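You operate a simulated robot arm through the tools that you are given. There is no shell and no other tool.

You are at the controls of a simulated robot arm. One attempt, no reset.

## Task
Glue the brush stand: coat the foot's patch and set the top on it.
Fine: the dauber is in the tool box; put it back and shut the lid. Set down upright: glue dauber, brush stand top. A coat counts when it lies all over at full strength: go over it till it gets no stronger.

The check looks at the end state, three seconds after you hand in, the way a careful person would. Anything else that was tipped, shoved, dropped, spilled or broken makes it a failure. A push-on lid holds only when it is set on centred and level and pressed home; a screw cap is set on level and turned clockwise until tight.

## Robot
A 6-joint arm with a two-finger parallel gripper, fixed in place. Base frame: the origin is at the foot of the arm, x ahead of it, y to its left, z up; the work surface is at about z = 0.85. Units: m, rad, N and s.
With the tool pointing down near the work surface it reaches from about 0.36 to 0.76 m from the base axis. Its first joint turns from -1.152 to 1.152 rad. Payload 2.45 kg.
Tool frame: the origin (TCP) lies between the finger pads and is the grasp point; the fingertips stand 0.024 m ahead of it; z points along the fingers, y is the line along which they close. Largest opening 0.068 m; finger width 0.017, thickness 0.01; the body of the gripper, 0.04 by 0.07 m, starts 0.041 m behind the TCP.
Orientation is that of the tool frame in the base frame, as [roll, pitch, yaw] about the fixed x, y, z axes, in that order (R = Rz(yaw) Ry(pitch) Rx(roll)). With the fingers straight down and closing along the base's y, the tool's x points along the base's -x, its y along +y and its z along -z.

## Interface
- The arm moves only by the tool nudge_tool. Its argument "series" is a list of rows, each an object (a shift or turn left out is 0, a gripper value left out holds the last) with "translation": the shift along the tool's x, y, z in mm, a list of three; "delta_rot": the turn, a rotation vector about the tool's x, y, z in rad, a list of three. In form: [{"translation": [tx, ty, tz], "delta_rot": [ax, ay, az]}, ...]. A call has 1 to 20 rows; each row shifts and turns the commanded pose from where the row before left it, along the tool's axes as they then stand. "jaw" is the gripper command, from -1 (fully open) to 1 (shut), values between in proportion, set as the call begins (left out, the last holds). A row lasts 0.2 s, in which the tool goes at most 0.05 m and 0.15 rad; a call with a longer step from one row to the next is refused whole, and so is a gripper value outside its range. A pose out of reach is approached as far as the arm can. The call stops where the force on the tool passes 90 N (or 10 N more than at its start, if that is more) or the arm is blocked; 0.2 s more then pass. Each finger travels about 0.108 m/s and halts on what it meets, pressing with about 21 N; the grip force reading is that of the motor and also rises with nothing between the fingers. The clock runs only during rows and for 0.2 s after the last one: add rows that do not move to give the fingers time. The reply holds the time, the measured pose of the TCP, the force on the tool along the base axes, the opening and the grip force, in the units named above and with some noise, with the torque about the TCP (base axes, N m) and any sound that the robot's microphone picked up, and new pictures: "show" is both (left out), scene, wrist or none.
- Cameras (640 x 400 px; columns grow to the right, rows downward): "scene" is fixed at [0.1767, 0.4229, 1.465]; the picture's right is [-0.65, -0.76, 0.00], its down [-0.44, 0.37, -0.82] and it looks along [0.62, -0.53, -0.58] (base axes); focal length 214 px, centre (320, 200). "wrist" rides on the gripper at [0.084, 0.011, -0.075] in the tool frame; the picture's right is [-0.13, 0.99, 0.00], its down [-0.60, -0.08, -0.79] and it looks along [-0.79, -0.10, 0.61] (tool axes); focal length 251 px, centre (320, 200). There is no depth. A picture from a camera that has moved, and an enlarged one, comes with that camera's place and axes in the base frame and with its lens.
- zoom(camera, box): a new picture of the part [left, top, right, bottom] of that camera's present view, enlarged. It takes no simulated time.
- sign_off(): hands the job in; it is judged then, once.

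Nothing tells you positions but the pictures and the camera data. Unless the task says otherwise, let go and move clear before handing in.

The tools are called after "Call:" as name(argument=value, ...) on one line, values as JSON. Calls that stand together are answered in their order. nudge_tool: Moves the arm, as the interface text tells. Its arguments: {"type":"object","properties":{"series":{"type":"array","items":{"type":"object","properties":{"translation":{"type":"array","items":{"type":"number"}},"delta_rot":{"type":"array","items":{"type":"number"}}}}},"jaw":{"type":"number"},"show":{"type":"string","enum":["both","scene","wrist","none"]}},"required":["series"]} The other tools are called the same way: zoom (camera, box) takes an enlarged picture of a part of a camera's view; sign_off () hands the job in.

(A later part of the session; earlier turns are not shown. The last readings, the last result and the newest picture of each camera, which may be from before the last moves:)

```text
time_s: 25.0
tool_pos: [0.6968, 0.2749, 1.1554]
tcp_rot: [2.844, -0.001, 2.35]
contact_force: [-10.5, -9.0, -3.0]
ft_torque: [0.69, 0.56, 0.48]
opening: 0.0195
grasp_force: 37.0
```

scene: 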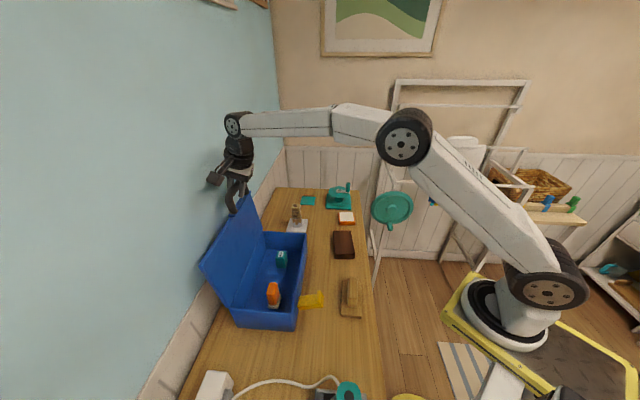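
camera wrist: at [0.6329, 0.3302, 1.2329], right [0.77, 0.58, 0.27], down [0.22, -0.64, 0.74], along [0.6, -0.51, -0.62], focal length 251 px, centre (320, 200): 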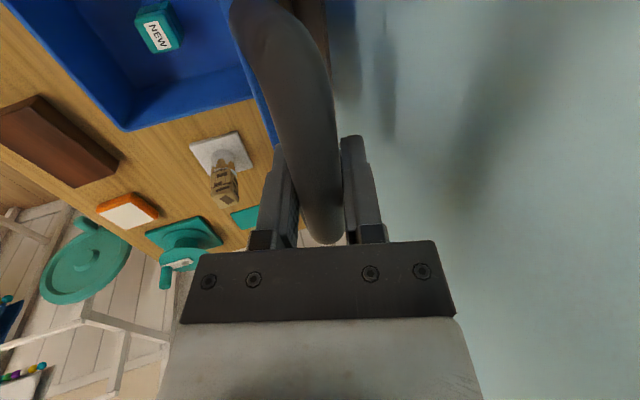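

Now release and withdraw along the tool axis.

Call:
nudge_tool(series=[{"translation": [0, -1.5, 0]}, {}, {}], jaw=-0.4, show="none")

Call:
nudge_tool(series=[{"translation": [0, 0, -15]}, {"translation": [0, 0, -25]}, {"translation": [0, 0, -30]}, {"translation": [0, -40, 0]}, {"translation": [0, -40, 0]}, {"translation": [0, -40, 0]}], show="both")

```text
time_s: 25.8
tool_pos: [0.6963, 0.273, 1.1551]
tcp_rot: [2.843, 0.001, 2.349]
contact_force: [-0.2, 0.0, -0.6]
ft_torque: [0.02, 0.0, -0.02]
opening: 0.0476
grasp_force: 0.1
```

```text
time_s: 27.2
tool_pos: [0.5974, 0.1776, 1.1857]
tcp_rot: [2.841, 0.001, 2.351]
contact_force: [-0.4, 0.2, 0.4]
ft_torque: [0.03, 0.0, -0.01]
opening: 0.0474
grasp_force: 0.0
camera wrist: at [0.5304, 0.2296, 1.262], right [0.76, 0.57, 0.29], down [0.2, -0.65, 0.73], along [0.61, -0.5, -0.61], focal length 251 px, centre (320, 200)
```

scene: 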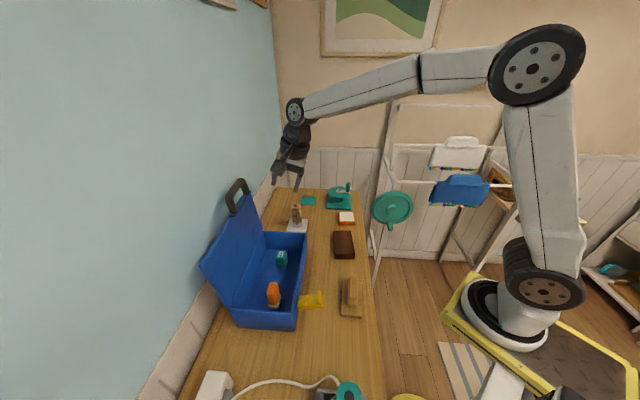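
wrist: 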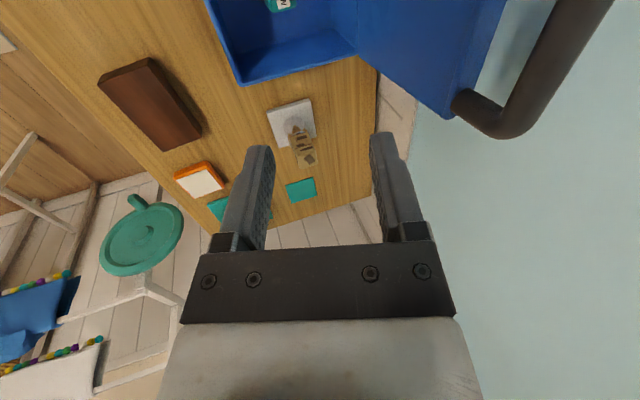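

The lid stays open. Now to look at what's in the box.

Call:
zoom(camera="scene", box=[225, 220, 345, 335])

Call:
zoom(camera="scene", box=[255, 240, 303, 320])

Call:
zoom(camera="scene", box=[195, 170, 315, 290])

```text
3.48 times, centred on (285, 278) of scene
camera zoom: at [0.1767, 0.4229, 1.465], right [-0.65, -0.76, 0.0], down [-0.44, 0.37, -0.82], along [0.62, -0.53, -0.58], focal length 746 px, centre (442, -70)
```

zoom: 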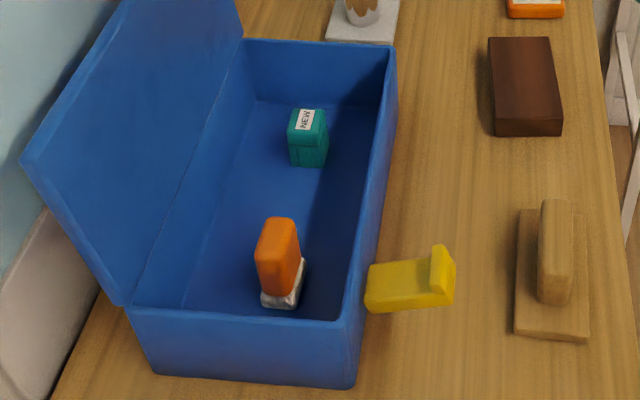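

```text
5.00 times, centred on (279, 280) of scene
camera zoom: at [0.1767, 0.4229, 1.465], right [-0.65, -0.76, 0.0], down [-0.44, 0.37, -0.82], along [0.62, -0.53, -0.58], focal length 1072 px, centre (525, -200)
```

zoom: 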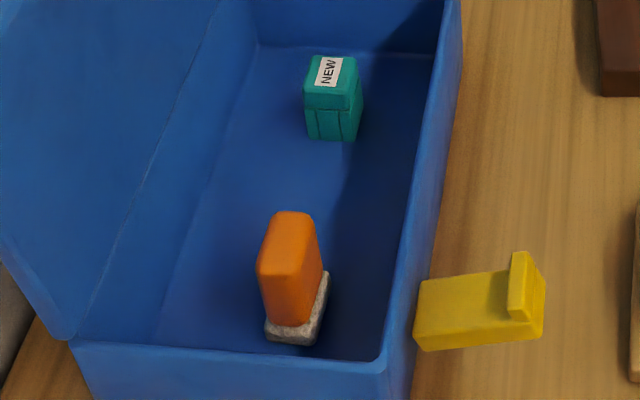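

```text
3.33 times, centred on (255, 230) of scene
camera zoom: at [0.1767, 0.4229, 1.465], right [-0.65, -0.76, 0.0], down [-0.44, 0.37, -0.82], along [0.62, -0.53, -0.58], focal length 715 px, centre (537, 100)
```

zoom: 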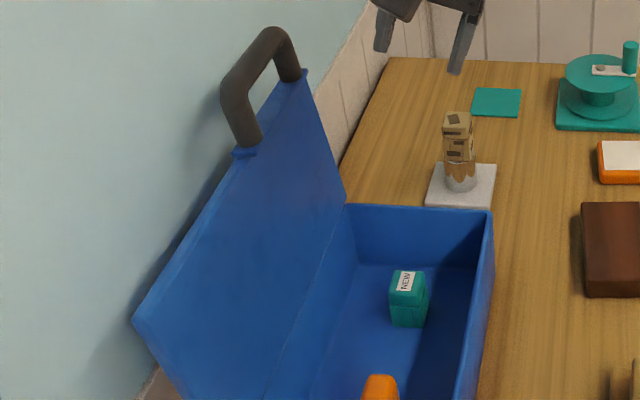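

The dauber is the orange grip with a pale felt pad, standing at about (0.517, 0.306). I'll move the camera to look at it from above.

Call:
nudge_tool(series=[{"delta_rot": [0.15, 0, 0]}, {"delta_rot": [0.148, 0, 0]}, {"delta_rot": [0, 0, -0.14]}, {"delta_rot": [0, 0, -0.14]}, {"delta_rot": [0, 0, -0.14]}, {"delta_rot": [0, 0, -0.14]}, {"delta_rot": [0, 0, -0.14]}, {"delta_rot": [0, 0, -0.09]}, {"translation": [41, 0, 0]}, {"translation": [42, 20, 0]}, {"translation": [36, 30, 0]}, {"translation": [36, 30, 10]}, {"translation": [0, 30, 30]}, {}], jaw=-1, show="wrist")

```text
time_s: 30.2
tool_pos: [0.4443, 0.2885, 1.1474]
tcp_rot: [3.14, 0.003, 3.141]
contact_force: [0.0, 0.9, -0.2]
ft_torque: [0.01, -0.01, -0.02]
opening: 0.068
grasp_force: 0.0
camera wrist: at [0.3608, 0.3009, 1.2231], right [0.13, 0.99, 0.0], down [0.6, -0.08, 0.79], along [0.79, -0.1, -0.61], focal length 251 px, centre (320, 200)
```

wrist: 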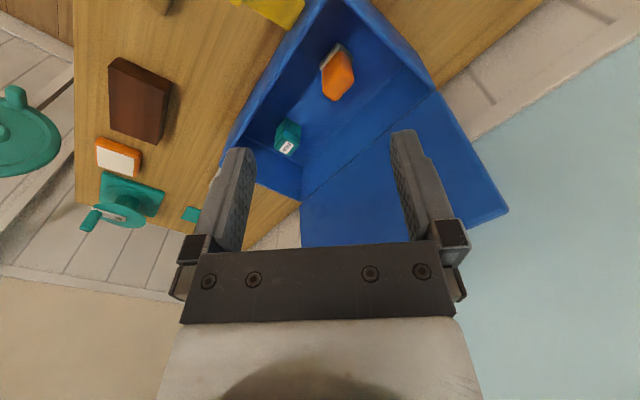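

Call:
zoom(camera="wrist", box=[296, 20, 392, 110])

Call:
zoom(camera="scene", box=[260, 275, 290, 315])

Call:
zoom(camera="wrist", box=[70, 40, 230, 240])

```text
4.44 times, centred on (344, 65) of wrist
camera zoom: at [0.3608, 0.3009, 1.2231], right [0.13, 0.99, 0.0], down [0.6, -0.08, 0.79], along [0.79, -0.1, -0.61], focal length 1118 px, centre (213, 800)
```

zoom: 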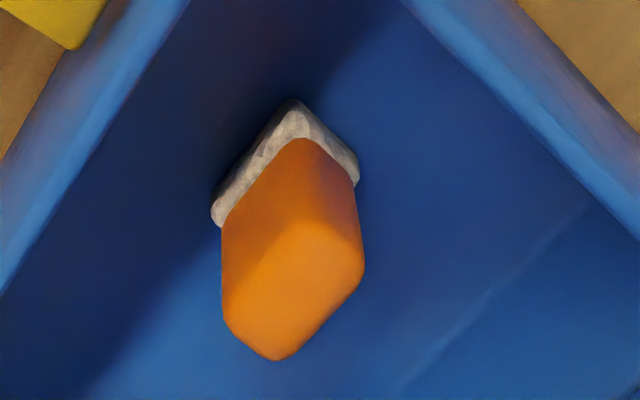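

```text
10.00 times, centred on (275, 295) of scene
camera zoom: at [0.1767, 0.4229, 1.465], right [-0.65, -0.76, 0.0], down [-0.44, 0.37, -0.82], along [0.62, -0.53, -0.58], focal length 2145 px, centre (770, -750)
```

zoom: 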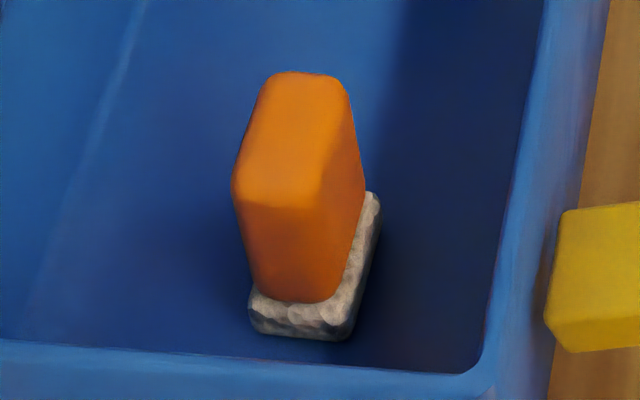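

```text
2.00 times, centred on (150, 140) of wrist
camera zoom: at [0.3608, 0.3009, 1.2231], right [0.13, 0.99, 0.0], down [0.6, -0.08, 0.79], along [0.79, -0.1, -0.61], focal length 503 px, centre (660, 320)
```

zoom: 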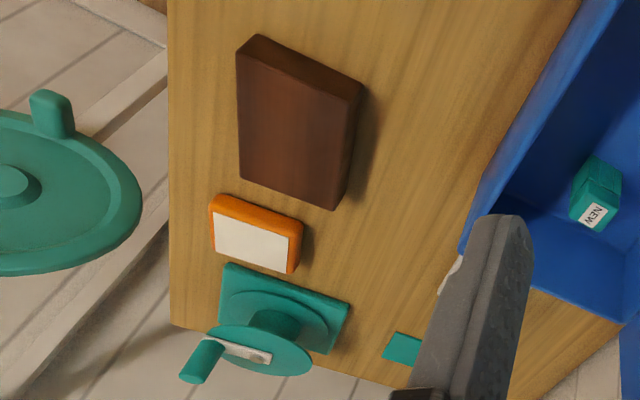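

The dauber's pad is about 42×28 mm, long side along the box, centred near (0.524, 0.3015), top near z 0.92. I'll align the jaws across its thin side and come down to just above it.

Call:
nudge_tool(series=[{"delta_rot": [0, 0, 0.14]}, {"delta_rot": [0, 0, 0.14]}, {"delta_rot": [0, 0, 0.14]}, {"delta_rot": [0, 0, 0.14]}, {"delta_rot": [0, 0, 0.14]}, {"delta_rot": [0, 0, 0.085]}, {"translation": [-24, 33, 0]}, {"translation": [-23.4, 32.7, 0]}, {"translation": [0, 0, 50]}, {"translation": [0, 0, 47]}, {}], show="both")

```text
time_s: 32.6
tool_pos: [0.5244, 0.3007, 1.0496]
tcp_rot: [3.14, 0.0, 2.356]
contact_force: [-0.3, 0.2, -0.6]
ft_torque: [-0.03, -0.01, 0.02]
opening: 0.0681
grasp_force: 0.1
camera wrist: at [0.4736, 0.3688, 1.1261], right [0.79, 0.61, 0.0], down [0.37, -0.48, 0.79], along [0.48, -0.63, -0.61], focal length 251 px, centre (320, 200)
```

scene: 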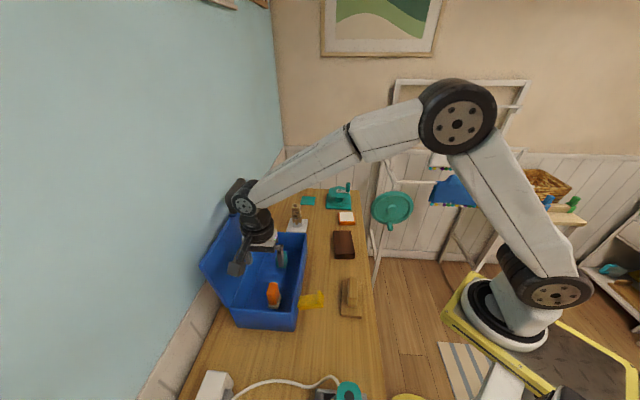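
wrist: 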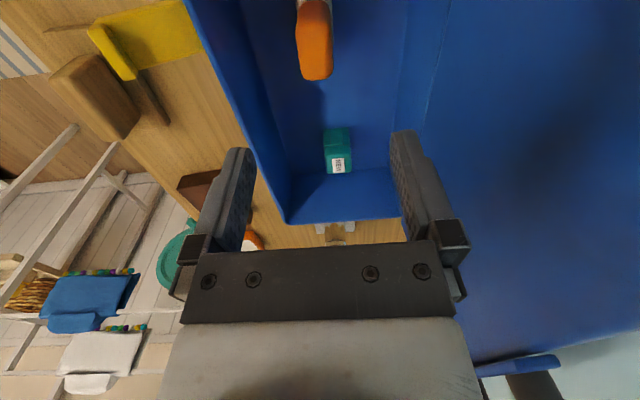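

Call:
zoom(camera="wrist", box=[280, 0, 360, 90])

```text
4.44 times, centred on (320, 45) of wrist
camera zoom: at [0.4736, 0.3688, 1.1261], right [0.79, 0.61, 0.0], down [0.37, -0.48, 0.79], along [0.48, -0.63, -0.61], focal length 1118 px, centre (320, 889)
```

zoom: 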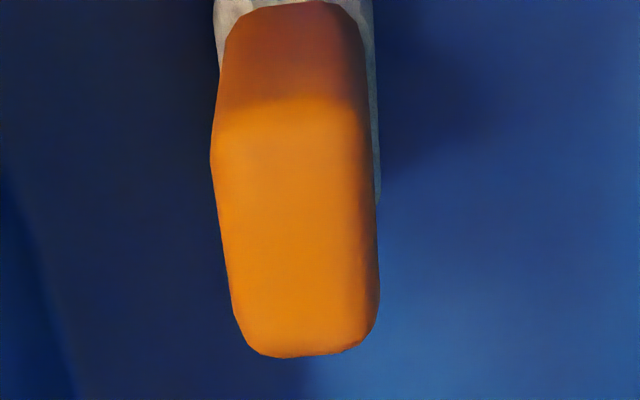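

The dauber is centred within ~2 mm. Descending to grip height and closing.

Call:
nudge_tool(series=[{"translation": [1, -2.0, 45]}, {"translation": [0, 0, 45]}, {"translation": [0, 0, 35]}, {"translation": [0, 0, 20]}, {}], show="wrist")

```text
time_s: 33.8
tool_pos: [0.5239, 0.3001, 0.9046]
tcp_rot: [3.139, -0.001, 2.356]
contact_force: [-0.3, 0.3, -1.0]
ft_torque: [-0.01, 0.02, -0.01]
opening: 0.0679
grasp_force: 0.0
camera wrist: at [0.4718, 0.368, 0.9811], right [0.79, 0.61, 0.0], down [0.37, -0.48, 0.79], along [0.48, -0.63, -0.61], focal length 251 px, centre (320, 200)
```

wrist: 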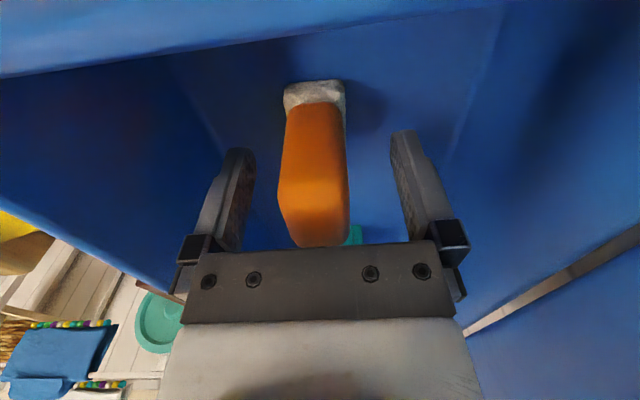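

Call:
nudge_tool(series=[{}, {}, {}], jaw=1, show="wrist")

```text
time_s: 34.6
tool_pos: [0.5239, 0.2996, 0.9054]
tcp_rot: [3.138, -0.001, 2.355]
contact_force: [-0.3, -0.5, -0.4]
ft_torque: [-0.03, 0.02, 0.01]
opening: 0.0254
grasp_force: 21.0
camera wrist: at [0.4717, 0.368, 0.9813], right [0.79, 0.61, 0.0], down [0.37, -0.48, 0.79], along [0.48, -0.63, -0.61], focal length 251 px, centre (320, 200)
```

wrist: 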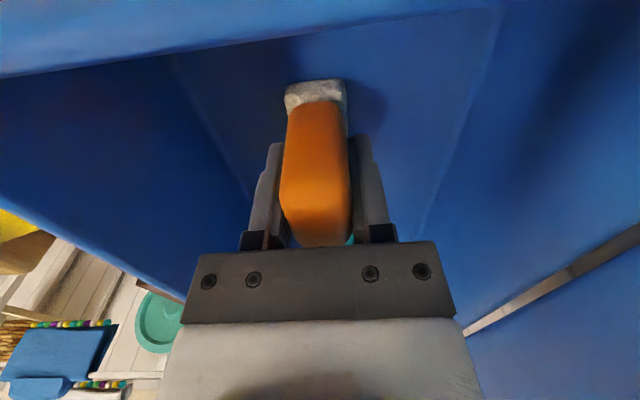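

Gripped (25 mm wide). Lifting it out and carrying it over to the orange foot, whose patch I place at about (0.641, -0.124, 0.875).

Call:
nudge_tool(series=[{"translation": [0, 0, -10]}, {"translation": [0, 0, -40]}, {"translation": [0, 0, -50]}, {"translation": [0, 0, -50]}, {"translation": [0, 0, -40]}, {"translation": [-38, -22, 0]}, {"translation": [-38, -22, 0]}, {"translation": [-38, -22, 0]}, {"translation": [-38, -22, 0]}, {"translation": [-38, -22, 0]}, {"translation": [-38, -22, 0]}, {"translation": [-38, -22, 0]}, {"translation": [-38, -22, 0]}, {"translation": [-38, -22, 0]}, {}], show="both")

```text
time_s: 37.8
tool_pos: [0.626, -0.0812, 1.0961]
tcp_rot: [3.139, 0.0, 2.356]
contact_force: [0.7, -0.5, -1.0]
ft_torque: [-0.04, 0.02, 0.02]
opening: 0.0256
grasp_force: 20.9
camera wrist: at [0.5744, -0.0142, 1.172], right [0.79, 0.61, 0.0], down [0.37, -0.48, 0.79], along [0.48, -0.63, -0.61], focal length 251 px, centre (320, 200)
```

scene: 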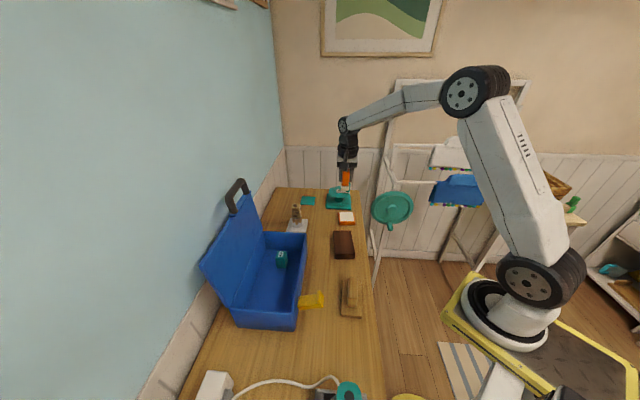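
wrist: 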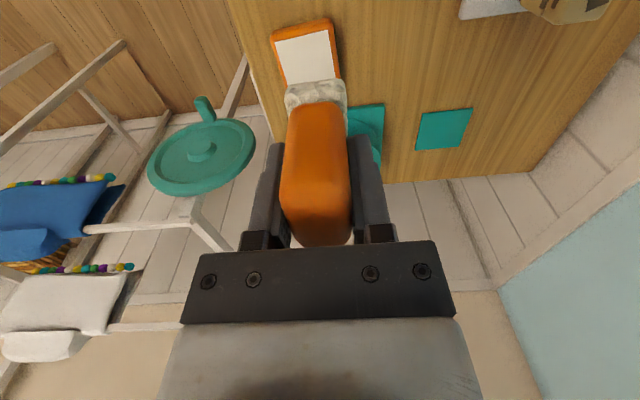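

Call:
zoom(camera="wrist", box=[255, 5, 367, 105])

Call:
zoom(camera="scene", box=[325, 175, 373, 235])

```text
4.00 times, centred on (311, 55) of wrist
camera zoom: at [0.5744, -0.0142, 1.172], right [0.79, 0.61, 0.0], down [0.37, -0.48, 0.79], along [0.48, -0.63, -0.61], focal length 1006 px, centre (356, 780)
```

zoom: 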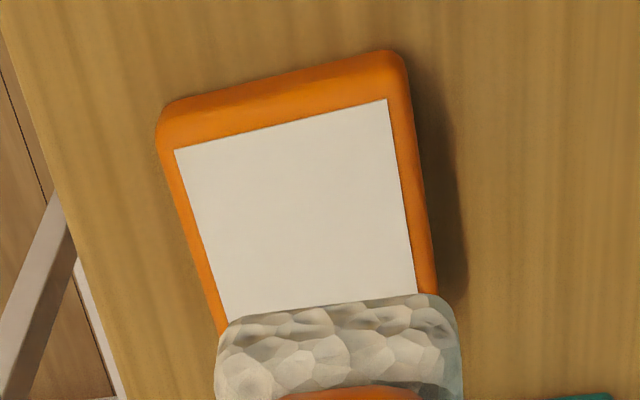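

```text
6.67 times, centred on (349, 205) of scene
camera zoom: at [0.1768, 0.4229, 1.465], right [-0.65, -0.76, 0.0], down [-0.44, 0.37, -0.82], along [0.62, -0.53, -0.58], focal length 1430 px, centre (127, 167)
```

zoom: 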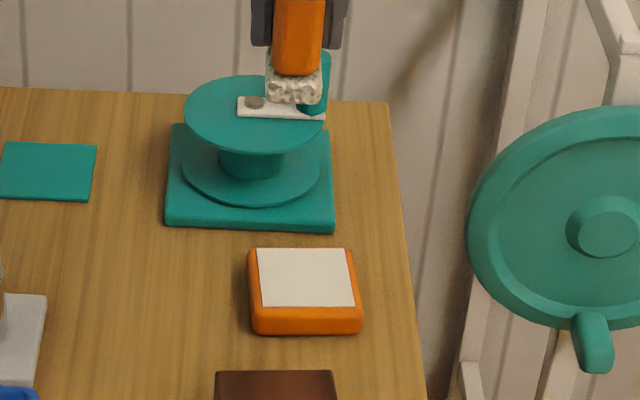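

From both cameras the patch centres at about (0.647, -0.132), top at z ≈ 0.868, turned ~4° relative to the bench axes, 60 mm square. I'll align with it and hover just above.

Call:
nudge_tool(series=[{"delta_rot": [0, 0, -0.065]}, {"translation": [-18.4, -11.4, 30]}, {"translation": [-18.5, -11.3, 30]}, {"translation": [0, 0, 40]}, {"translation": [0, 0, 30]}, {}], show="both")

Call:
zoom(camera="scene", box=[325, 175, 373, 235])

Call:
zoom(camera="wrist", box=[230, 20, 400, 140])

```text
time_s: 39.2
tool_pos: [0.6397, -0.1237, 0.965]
tcp_rot: [3.14, 0.001, 2.422]
contact_force: [0.6, 0.8, -0.3]
ft_torque: [-0.01, 0.03, 0.0]
opening: 0.0257
grasp_force: 20.7
camera wrist: at [0.5836, -0.0595, 1.041], right [0.75, 0.66, 0.0], down [0.4, -0.46, 0.79], along [0.52, -0.59, -0.61], focal length 251 px, centre (320, 200)
```

scene: 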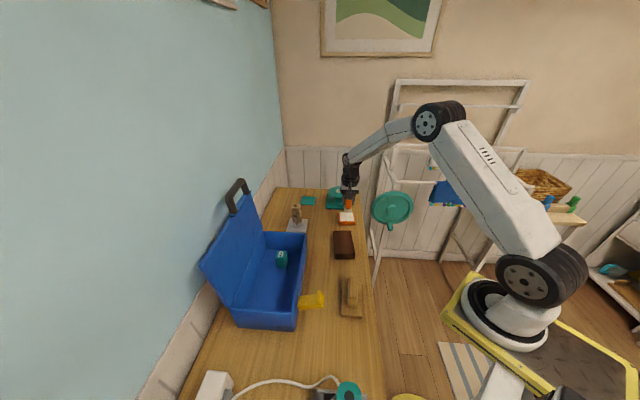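
wrist: 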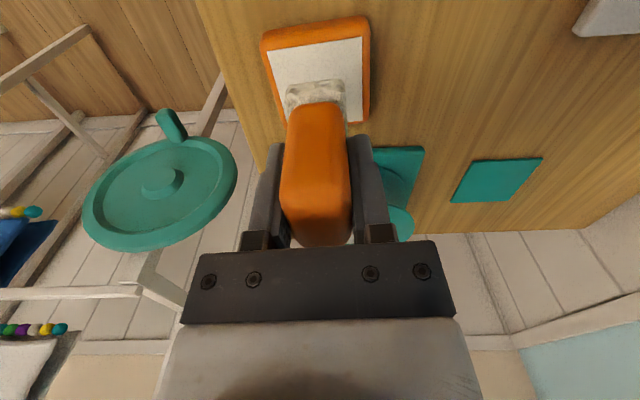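

```text
6.67 times, centred on (349, 205) of scene
camera zoom: at [0.1767, 0.4229, 1.465], right [-0.65, -0.76, 0.0], down [-0.44, 0.37, -0.82], along [0.62, -0.53, -0.58], focal length 1430 px, centre (127, 167)
```

zoom: 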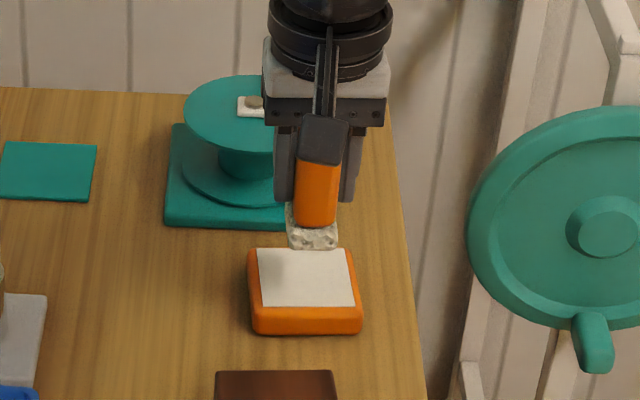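

```text
3.33 times, centred on (315, 80) of wrist
camera zoom: at [0.5836, -0.0595, 1.041], right [0.75, 0.66, 0.0], down [0.4, -0.46, 0.79], along [0.52, -0.59, -0.61], focal length 838 px, centre (337, 600)
```

zoom: 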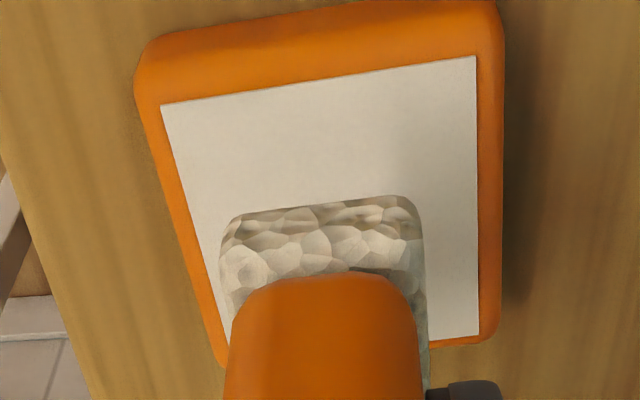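

The pad and patch are parallel. I'll descend, then creep down to touch lightly.

Call:
nudge_tool(series=[{"translation": [0, 0, 20]}, {"translation": [0, 0, 15]}, {"translation": [0, 0, 4]}, {}], show="none")

Call:
nudge_tool(series=[{"translation": [0, 0, 2]}, {"translation": [0, 0, 2]}], show="none")

Call:
nudge_tool(series=[{"translation": [0, 0, 1]}, {}], show="wrist")

```text
time_s: 40.2
tool_pos: [0.6383, -0.1227, 0.9249]
tcp_rot: [3.14, -0.002, 2.422]
contact_force: [0.2, 0.0, -0.3]
ft_torque: [-0.03, -0.02, 0.01]
opening: 0.0254
grasp_force: 21.1
```

```text
time_s: 40.8
tool_pos: [0.6369, -0.1233, 0.9216]
tcp_rot: [3.14, 0.0, 2.42]
contact_force: [0.1, 0.2, -0.4]
ft_torque: [0.02, 0.01, -0.01]
opening: 0.0258
grasp_force: 20.8
```

```text
time_s: 41.4
tool_pos: [0.6389, -0.1225, 0.9206]
tcp_rot: [3.139, 0.001, 2.421]
contact_force: [-1.0, 0.1, 0.1]
ft_torque: [-0.02, 0.07, 0.01]
opening: 0.0258
grasp_force: 21.3
camera wrist: at [0.583, -0.0579, 0.9972], right [0.75, 0.66, 0.0], down [0.4, -0.46, 0.79], along [0.52, -0.59, -0.61], focal length 251 px, centre (320, 200)
```

wrist: 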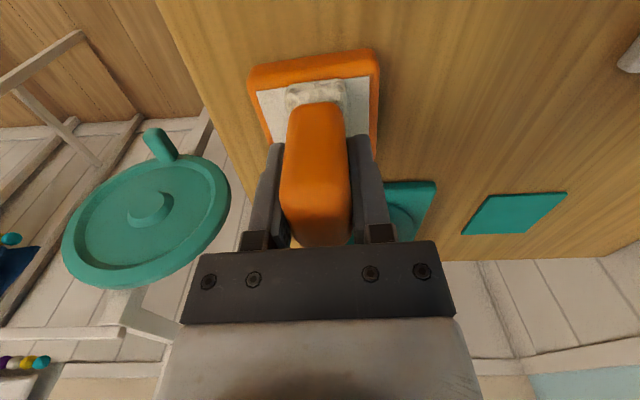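

Nearly touching. Continue in 1 mm steps.

Call:
nudge_tool(series=[{"translation": [0, 0, 1]}, {}], show="none")

Call:
nudge_tool(series=[{"translation": [0, 0, 1]}, {}], show="none")

Call:
nudge_tool(series=[{"translation": [0, 0, 0.7]}, {}], show="wrist")

```text
time_s: 42.0
tool_pos: [0.6382, -0.1218, 0.9212]
tcp_rot: [3.138, 0.001, 2.421]
contact_force: [1.2, -0.9, 5.5]
ft_torque: [-0.07, 0.07, -0.02]
opening: 0.0256
grasp_force: 21.2
```

```text
time_s: 42.6
tool_pos: [0.6388, -0.1212, 0.9209]
tcp_rot: [3.137, 0.003, 2.421]
contact_force: [-1.7, -2.0, 17.1]
ft_torque: [0.01, 0.21, -0.03]
opening: 0.0257
grasp_force: 20.8
```

```text
time_s: 43.2
tool_pos: [0.6401, -0.1221, 0.919]
tcp_rot: [3.14, 0.001, 2.421]
contact_force: [1.3, -0.5, 16.7]
ft_torque: [-0.05, 0.0, -0.06]
opening: 0.0258
grasp_force: 20.6
camera wrist: at [0.5827, -0.0576, 0.9949], right [0.75, 0.66, 0.0], down [0.4, -0.46, 0.79], along [0.53, -0.6, -0.61], focal length 251 px, centre (320, 200)
```

wrist: 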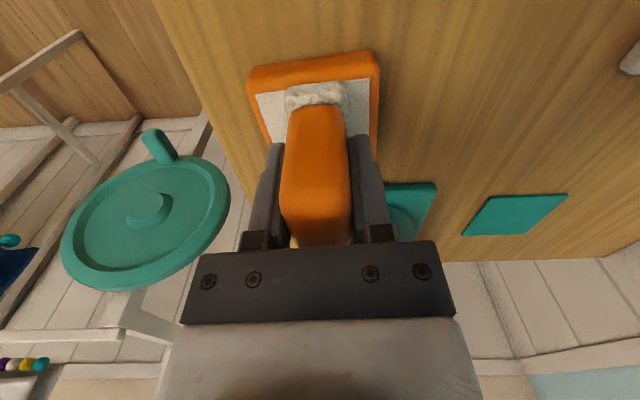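

Contact made; it's pressing ~17 N, more than I want, so I'll ease up to a few newtons.

Call:
nudge_tool(series=[{"translation": [0, 0, -1.0]}, {}], show="none")

```text
time_s: 43.8
tool_pos: [0.6379, -0.1208, 0.9181]
tcp_rot: [3.14, -0.002, 2.42]
contact_force: [3.0, -1.0, 10.2]
ft_torque: [-0.17, -0.21, -0.01]
opening: 0.0253
grasp_force: 21.0
```

Call:
nudge_tool(series=[{"translation": [0, 0, -0.6]}, {}], show="none")

```text
time_s: 44.4
tool_pos: [0.6372, -0.1217, 0.9189]
tcp_rot: [-3.141, -0.002, 2.419]
contact_force: [0.6, 0.3, 3.6]
ft_torque: [-0.07, -0.07, 0.04]
opening: 0.0256
grasp_force: 21.3
```

About 3.6 N now. A first short stroke to see how the coat behaves and that the foot stays put.

Call:
nudge_tool(series=[{"translation": [0, -4, 0]}, {"translation": [0, -4, 0]}, {"translation": [0, -4, 0]}, {"translation": [0, -4, 0]}, {}], show="wrist")

Call:
zoom(camera="wrist", box=[230, 20, 400, 140])

Call:
zoom(camera="scene", box=[325, 175, 373, 235])

```text
time_s: 45.6
tool_pos: [0.6273, -0.1338, 0.9196]
tcp_rot: [3.138, 0.001, 2.419]
contact_force: [0.1, 0.6, -0.4]
ft_torque: [0.01, -0.01, -0.01]
opening: 0.0257
grasp_force: 20.7
camera wrist: at [0.5712, -0.0695, 0.9958], right [0.75, 0.66, 0.0], down [0.4, -0.46, 0.79], along [0.52, -0.59, -0.61], focal length 251 px, centre (320, 200)
```

wrist: 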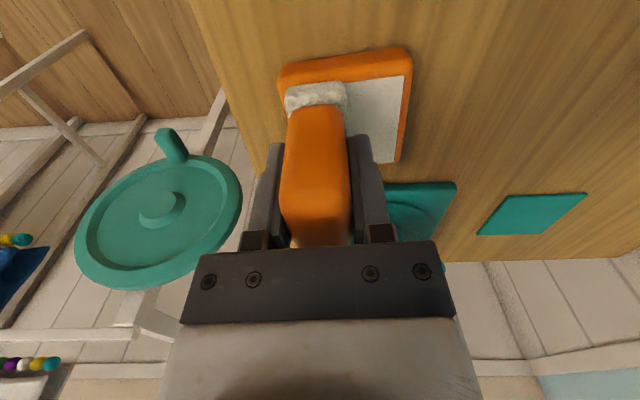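

```text
3.33 times, centred on (315, 80) of wrist
camera zoom: at [0.5712, -0.0695, 0.9958], right [0.75, 0.66, 0.0], down [0.4, -0.46, 0.79], along [0.52, -0.59, -0.61], focal length 838 px, centre (337, 600)
```

zoom: 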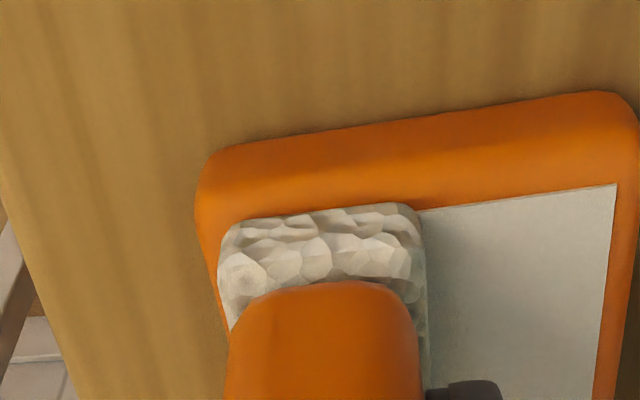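

```text
6.67 times, centred on (349, 205) of scene
camera zoom: at [0.1767, 0.4229, 1.465], right [-0.65, -0.76, 0.0], down [-0.44, 0.37, -0.82], along [0.62, -0.53, -0.58], focal length 1430 px, centre (127, 167)
```

zoom: 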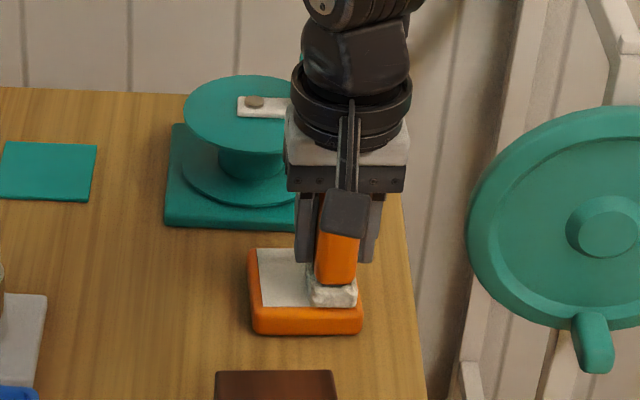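

The foot hasn't moved, but contact was lost at the end of the stroke. I'll press slightly more and stroke again.

Call:
nudge_tool(series=[{"translation": [0, 0, 0.8]}, {}], show="none")

```text
time_s: 46.2
tool_pos: [0.6271, -0.1344, 0.9177]
tcp_rot: [3.14, -0.001, 2.421]
contact_force: [-0.8, -0.4, -0.2]
ft_torque: [0.04, 0.02, -0.01]
opening: 0.0256
grasp_force: 20.6
```

Call:
nudge_tool(series=[{"translation": [0, 0, 0.6]}, {}], show="none")

```text
time_s: 46.8
tool_pos: [0.6284, -0.1346, 0.9197]
tcp_rot: [3.14, 0.0, 2.42]
contact_force: [-2.5, 0.5, 5.5]
ft_torque: [-0.09, 0.08, -0.01]
opening: 0.0256
grasp_force: 21.2
```

Call:
nudge_tool(series=[{"translation": [0, -2, 0]}, {"translation": [0, 4, 0]}, {"translation": [0, 4, 0]}, {"translation": [0, 4, 0]}, {"translation": [0, 4, 0]}, {"translation": [0, 4, 0]}], show="none")

Call:
nudge_tool(series=[{"translation": [0, 4, 0]}, {"translation": [0, 4, 0]}, {"translation": [0, 4, 0]}, {"translation": [0, 4, 0]}], show="wrist")

Call:
zoom(camera="wrist", box=[230, 20, 400, 140])

Call:
zoom(camera="scene", box=[325, 175, 373, 235])

```text
time_s: 48.2
tool_pos: [0.639, -0.1209, 0.9189]
tcp_rot: [3.14, 0.0, 2.42]
contact_force: [-2.5, -4.0, 12.2]
ft_torque: [-0.21, 0.1, 0.01]
opening: 0.0256
grasp_force: 21.0
```

```text
time_s: 49.2
tool_pos: [0.6496, -0.1095, 0.9191]
tcp_rot: [3.14, -0.001, 2.422]
contact_force: [-1.6, -2.6, 9.4]
ft_torque: [-0.2, 0.02, -0.01]
opening: 0.0255
grasp_force: 20.7
camera wrist: at [0.5935, -0.0437, 0.995], right [0.75, 0.66, 0.0], down [0.4, -0.46, 0.79], along [0.52, -0.59, -0.61], focal length 251 px, centre (320, 200)
```

wrist: 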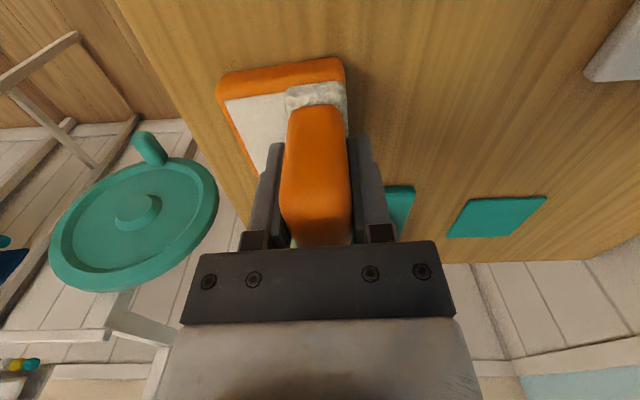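

```text
3.33 times, centred on (315, 80) of wrist
camera zoom: at [0.5935, -0.0437, 0.995], right [0.75, 0.66, 0.0], down [0.4, -0.46, 0.79], along [0.52, -0.59, -0.61], focal length 838 px, centre (337, 600)
```

zoom: 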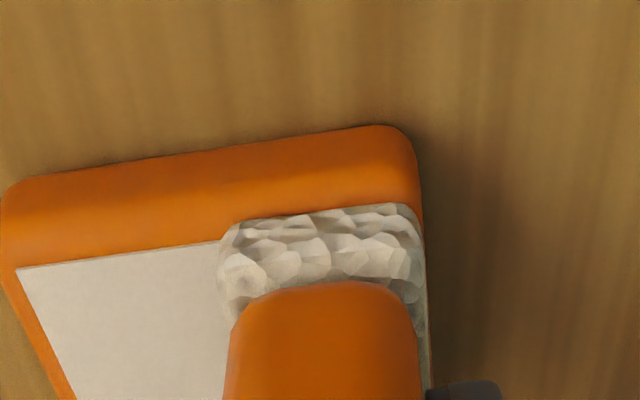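

```text
6.67 times, centred on (349, 205) of scene
camera zoom: at [0.1765, 0.4229, 1.4651], right [-0.65, -0.76, 0.0], down [-0.44, 0.37, -0.82], along [0.62, -0.53, -0.58], focal length 1430 px, centre (127, 167)
```

zoom: 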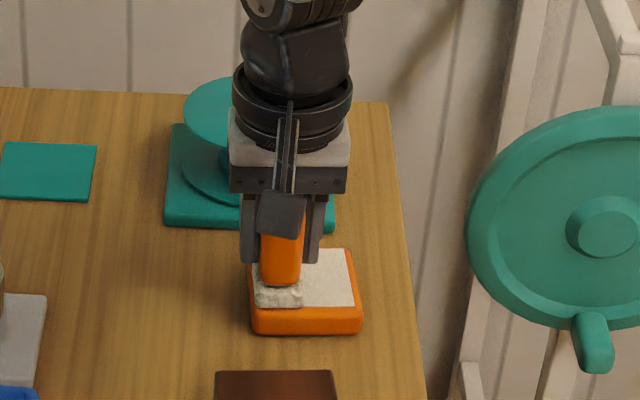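

The foot is stable. I'll lift briefly to see how the coat looks.

Call:
nudge_tool(series=[{"translation": [0, 0, -25]}, {"translation": [-30, 0, -25]}, {"translation": [-40, 0, 0]}, {}], show="none")

Call:
zoom(camera="scene", box=[337, 205, 361, 229])

Call:
zoom(camera="wrist", box=[200, 0, 400, 120])

```text
time_s: 50.2
tool_pos: [0.7029, -0.1545, 0.9691]
tcp_rot: [3.139, 0.0, 2.42]
contact_force: [-0.1, 0.2, -0.3]
ft_torque: [-0.02, -0.01, -0.01]
opening: 0.0256
grasp_force: 21.4
```

```text
16.00 times, centred on (349, 217) of scene
camera zoom: at [0.1767, 0.4229, 1.465], right [-0.65, -0.76, 0.0], down [-0.44, 0.37, -0.82], along [0.62, -0.53, -0.58], focal length 3432 px, centre (-144, -72)
```

zoom: 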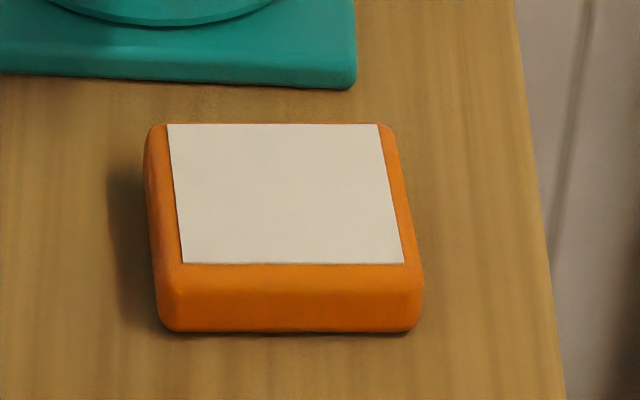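

```text
3.20 times, centred on (300, 60) of wrist
camera zoom: at [0.6467, -0.0901, 1.045], right [0.75, 0.66, 0.0], down [0.4, -0.46, 0.79], along [0.52, -0.59, -0.61], focal length 805 px, centre (384, 648)
```

zoom: 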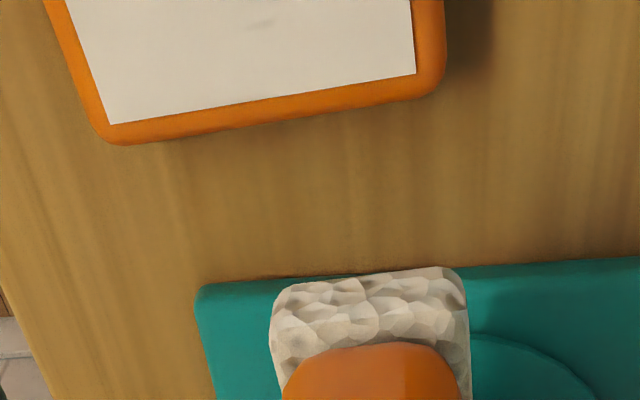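

Call:
nudge_tool(series=[{"translation": [20, 0, -25]}, {"translation": [40, 0, -25]}, {"translation": [40, 0, -20]}, {"translation": [0, 45, -20]}, {}], show="wrist")

Call:
zoom(camera="wrist", box=[190, 10, 320, 110])

```text
time_s: 51.4
tool_pos: [0.6561, -0.055, 1.0579]
tcp_rot: [3.14, 0.002, 2.42]
contact_force: [-0.6, 0.9, -0.4]
ft_torque: [-0.01, 0.01, -0.01]
opening: 0.0256
grasp_force: 21.1
camera wrist: at [0.6007, 0.009, 1.1343], right [0.75, 0.66, 0.0], down [0.4, -0.46, 0.79], along [0.52, -0.6, -0.61], focal length 251 px, centre (320, 200)
```

wrist: 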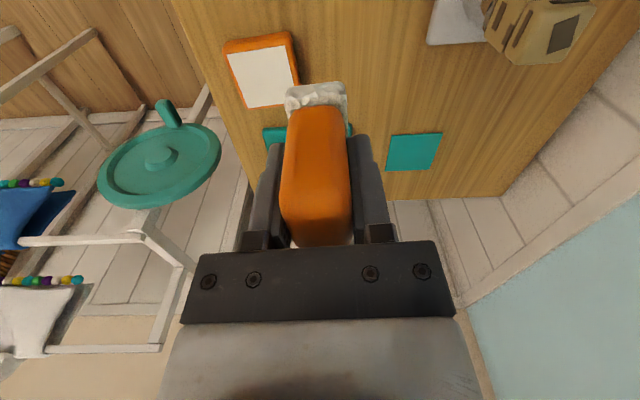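

```text
4.00 times, centred on (255, 60) of wrist
camera zoom: at [0.6007, 0.009, 1.1343], right [0.75, 0.66, 0.0], down [0.4, -0.46, 0.79], along [0.52, -0.6, -0.61], focal length 1006 px, centre (580, 760)
```

zoom: 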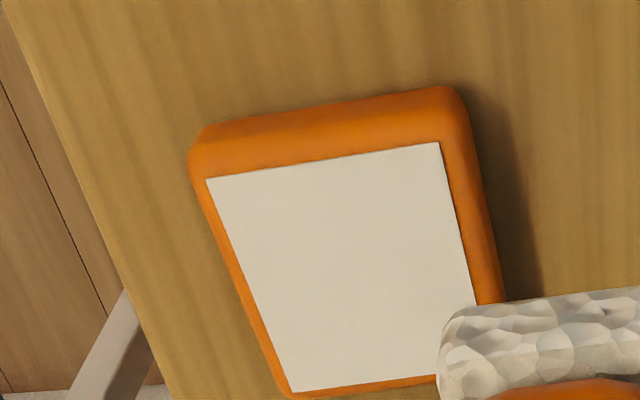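

Call:
zoom(camera="scene", box=[340, 207, 358, 225])

Call:
zoom(camera="scene", box=[335, 190, 383, 250])

```text
16.00 times, centred on (349, 216) of scene
camera zoom: at [0.1767, 0.4229, 1.465], right [-0.65, -0.76, 0.0], down [-0.44, 0.37, -0.82], along [0.62, -0.53, -0.58], focal length 3432 px, centre (-144, -56)
```

zoom: 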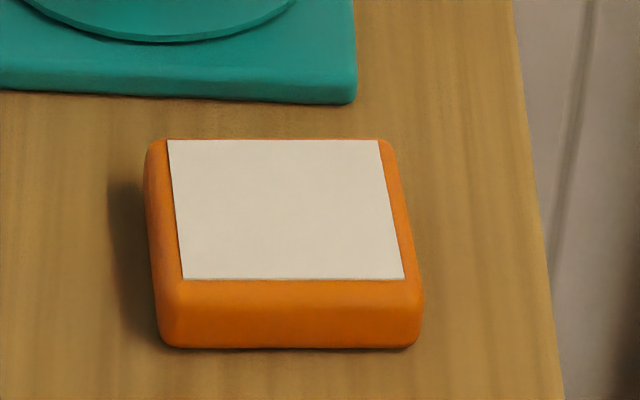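

```text
6.67 times, centred on (359, 220) of scene
camera zoom: at [0.1767, 0.4229, 1.465], right [-0.65, -0.76, 0.0], down [-0.44, 0.37, -0.82], along [0.62, -0.53, -0.58], focal length 1430 px, centre (60, 67)
```

zoom: 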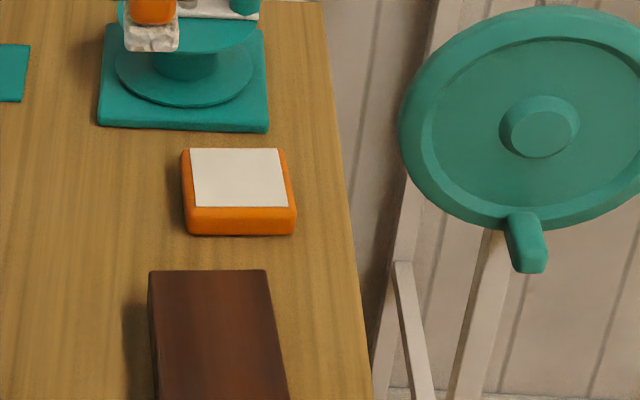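

No clear colour change yet. As a test I'll stroke the robot-near half several times and compare it with the untouched half.

Call:
nudge_tool(series=[{"translation": [-30, 0, 0]}, {"translation": [0, -45, 0]}, {"translation": [0, 0, 45]}, {"translation": [0, 0, 45]}, {"translation": [0, 0, 35]}, {"translation": [0, 0, 12]}, {}], show="none")

Call:
nudge_tool(series=[{"translation": [0, 0, 1.5]}, {"translation": [0, 0, 1]}, {}], show="none")

```text
time_s: 53.0
tool_pos: [0.65, -0.1085, 0.9219]
tcp_rot: [3.139, 0.0, 2.421]
contact_force: [-0.4, 0.0, -1.2]
ft_torque: [-0.02, 0.02, 0.02]
opening: 0.0255
grasp_force: 20.9
```

```text
time_s: 53.8
tool_pos: [0.6504, -0.109, 0.9192]
tcp_rot: [3.14, -0.001, 2.422]
contact_force: [0.0, -0.2, 2.5]
ft_torque: [-0.04, 0.02, -0.01]
opening: 0.0256
grasp_force: 21.4
```

Touching at 2.5 N. Pressing a bit more and stroking back and forth.

Call:
nudge_tool(series=[{"translation": [0, 0, 0.6]}, {"translation": [0, -5, 0]}, {"translation": [0, -5, 0]}, {"translation": [0, -5, 0]}, {"translation": [0, -5, 0]}, {"translation": [0, -5, 0]}, {"translation": [0, -5, 0]}, {"translation": [0, -4, 0]}, {"translation": [0, -3, 0]}], show="none")

```text
time_s: 55.8
tool_pos: [0.6264, -0.1357, 0.9186]
tcp_rot: [3.141, 0.002, 2.421]
contact_force: [2.0, 2.1, 10.8]
ft_torque: [0.03, -0.09, 0.0]
opening: 0.0253
grasp_force: 21.0
```

Call:
nudge_tool(series=[{"translation": [0, 5, 0]}, {"translation": [0, 5, 0]}, {"translation": [0, 5, 0]}, {"translation": [0, 5, 0]}, {"translation": [0, 5, 0]}, {"translation": [0, 5, 0]}, {"translation": [0, 4, 0]}, {"translation": [0, 3, 0]}, {}, {"translation": [0, -5, 0]}, {"translation": [0, -5, 0]}, {"translation": [0, -5, 0]}, {"translation": [0, -5, 0]}, {"translation": [0, -5, 0]}, {"translation": [0, -5, 0]}, {"translation": [0, -4, 0]}, {"translation": [0, -3, 0]}], show="wrist")

Call:
zoom(camera="wrist", box=[270, 30, 430, 170])

Call:
zoom(camera="scene", box=[337, 205, 361, 229])

```text
time_s: 59.4
tool_pos: [0.626, -0.136, 0.9193]
tcp_rot: [3.14, 0.0, 2.419]
contact_force: [2.1, 2.3, 9.4]
ft_torque: [-0.02, -0.1, 0.01]
opening: 0.0253
grasp_force: 21.4
camera wrist: at [0.57, -0.072, 0.9947], right [0.75, 0.66, 0.0], down [0.4, -0.46, 0.79], along [0.52, -0.59, -0.61], focal length 251 px, centre (320, 200)
```

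wrist: 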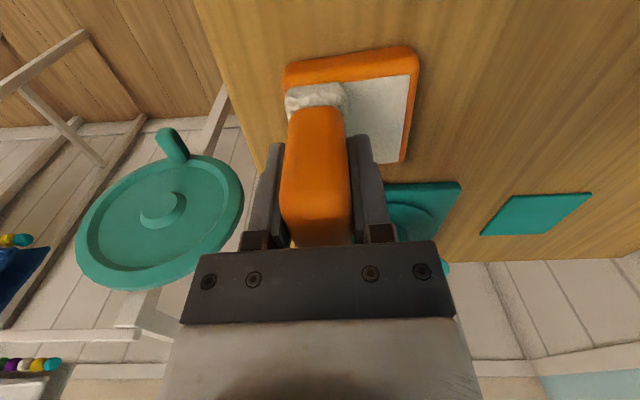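

```text
2.86 times, centred on (350, 100) of wrist
camera zoom: at [0.57, -0.072, 0.9947], right [0.75, 0.66, 0.0], down [0.4, -0.46, 0.79], along [0.52, -0.59, -0.61], focal length 718 px, centre (234, 486)
```

zoom: 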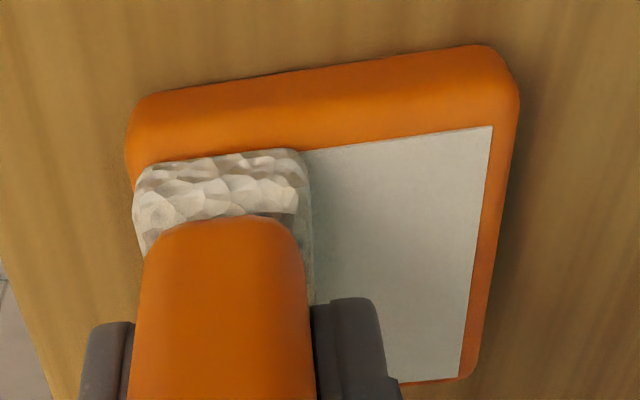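

```text
16.00 times, centred on (349, 217) of scene
camera zoom: at [0.1766, 0.423, 1.465], right [-0.65, -0.76, 0.0], down [-0.44, 0.37, -0.82], along [0.62, -0.53, -0.58], focal length 3432 px, centre (-144, -72)
```

zoom: 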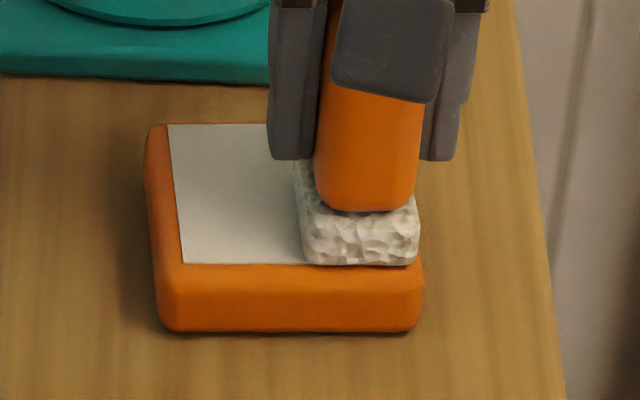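

No visible change on this patch, even after firm strokes. Before going on I'll re-inspect the other objects in case I've misread which is the foot.

Call:
nudge_tool(series=[{"translation": [0, 0, -20]}, {"translation": [0, 0, -40]}, {"translation": [40, 0, -40]}, {"translation": [40, 0, -40]}, {"translation": [40, 30, -10]}, {"translation": [30, 30, 0]}, {}], show="wrist")

Call:
zoom(camera="scene", box=[283, 195, 319, 240])

Call:
zoom(camera="scene", box=[323, 178, 363, 213])

Call:
zoom(camera="scene", box=[190, 340, 400, 400])

```text
refused: row 3 steps farther than a row can; nothing moved
```

```text
8.89 times, centred on (301, 218) of scene
camera zoom: at [0.1766, 0.423, 1.465], right [-0.65, -0.76, 0.0], down [-0.44, 0.37, -0.82], along [0.62, -0.53, -0.58], focal length 1906 px, centre (489, 44)
```

zoom: 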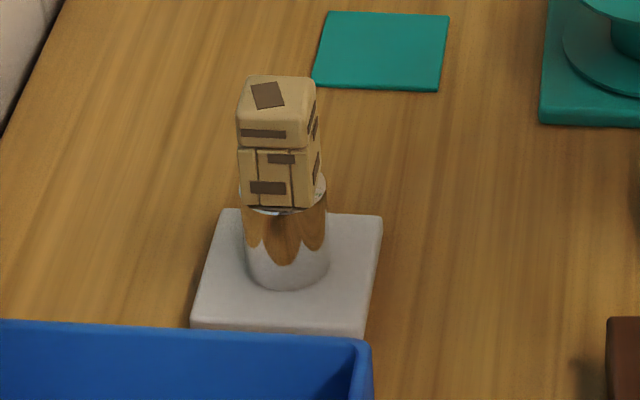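

```text
11.43 times, centred on (343, 196) of scene
camera zoom: at [0.1766, 0.423, 1.465], right [-0.65, -0.76, 0.0], down [-0.44, 0.37, -0.82], along [0.62, -0.53, -0.58], focal length 2451 px, centre (57, 251)
```

zoom: 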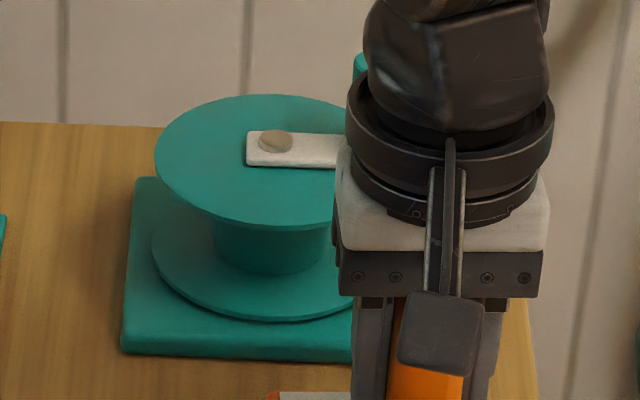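

```text
3.05 times, centred on (295, 370) of scene
camera zoom: at [0.1766, 0.423, 1.465], right [-0.65, -0.76, 0.0], down [-0.44, 0.37, -0.82], along [0.62, -0.53, -0.58], focal length 654 px, centre (396, -318)
```

zoom: 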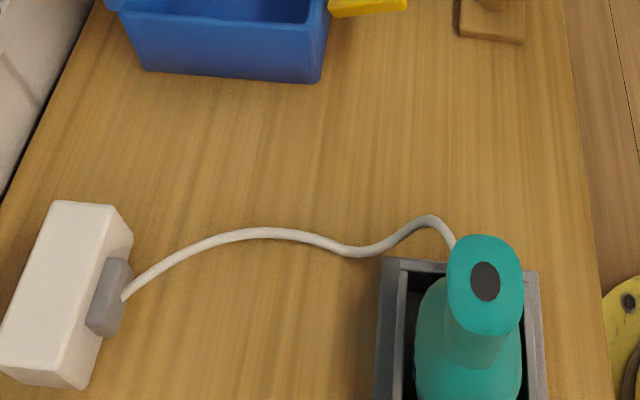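

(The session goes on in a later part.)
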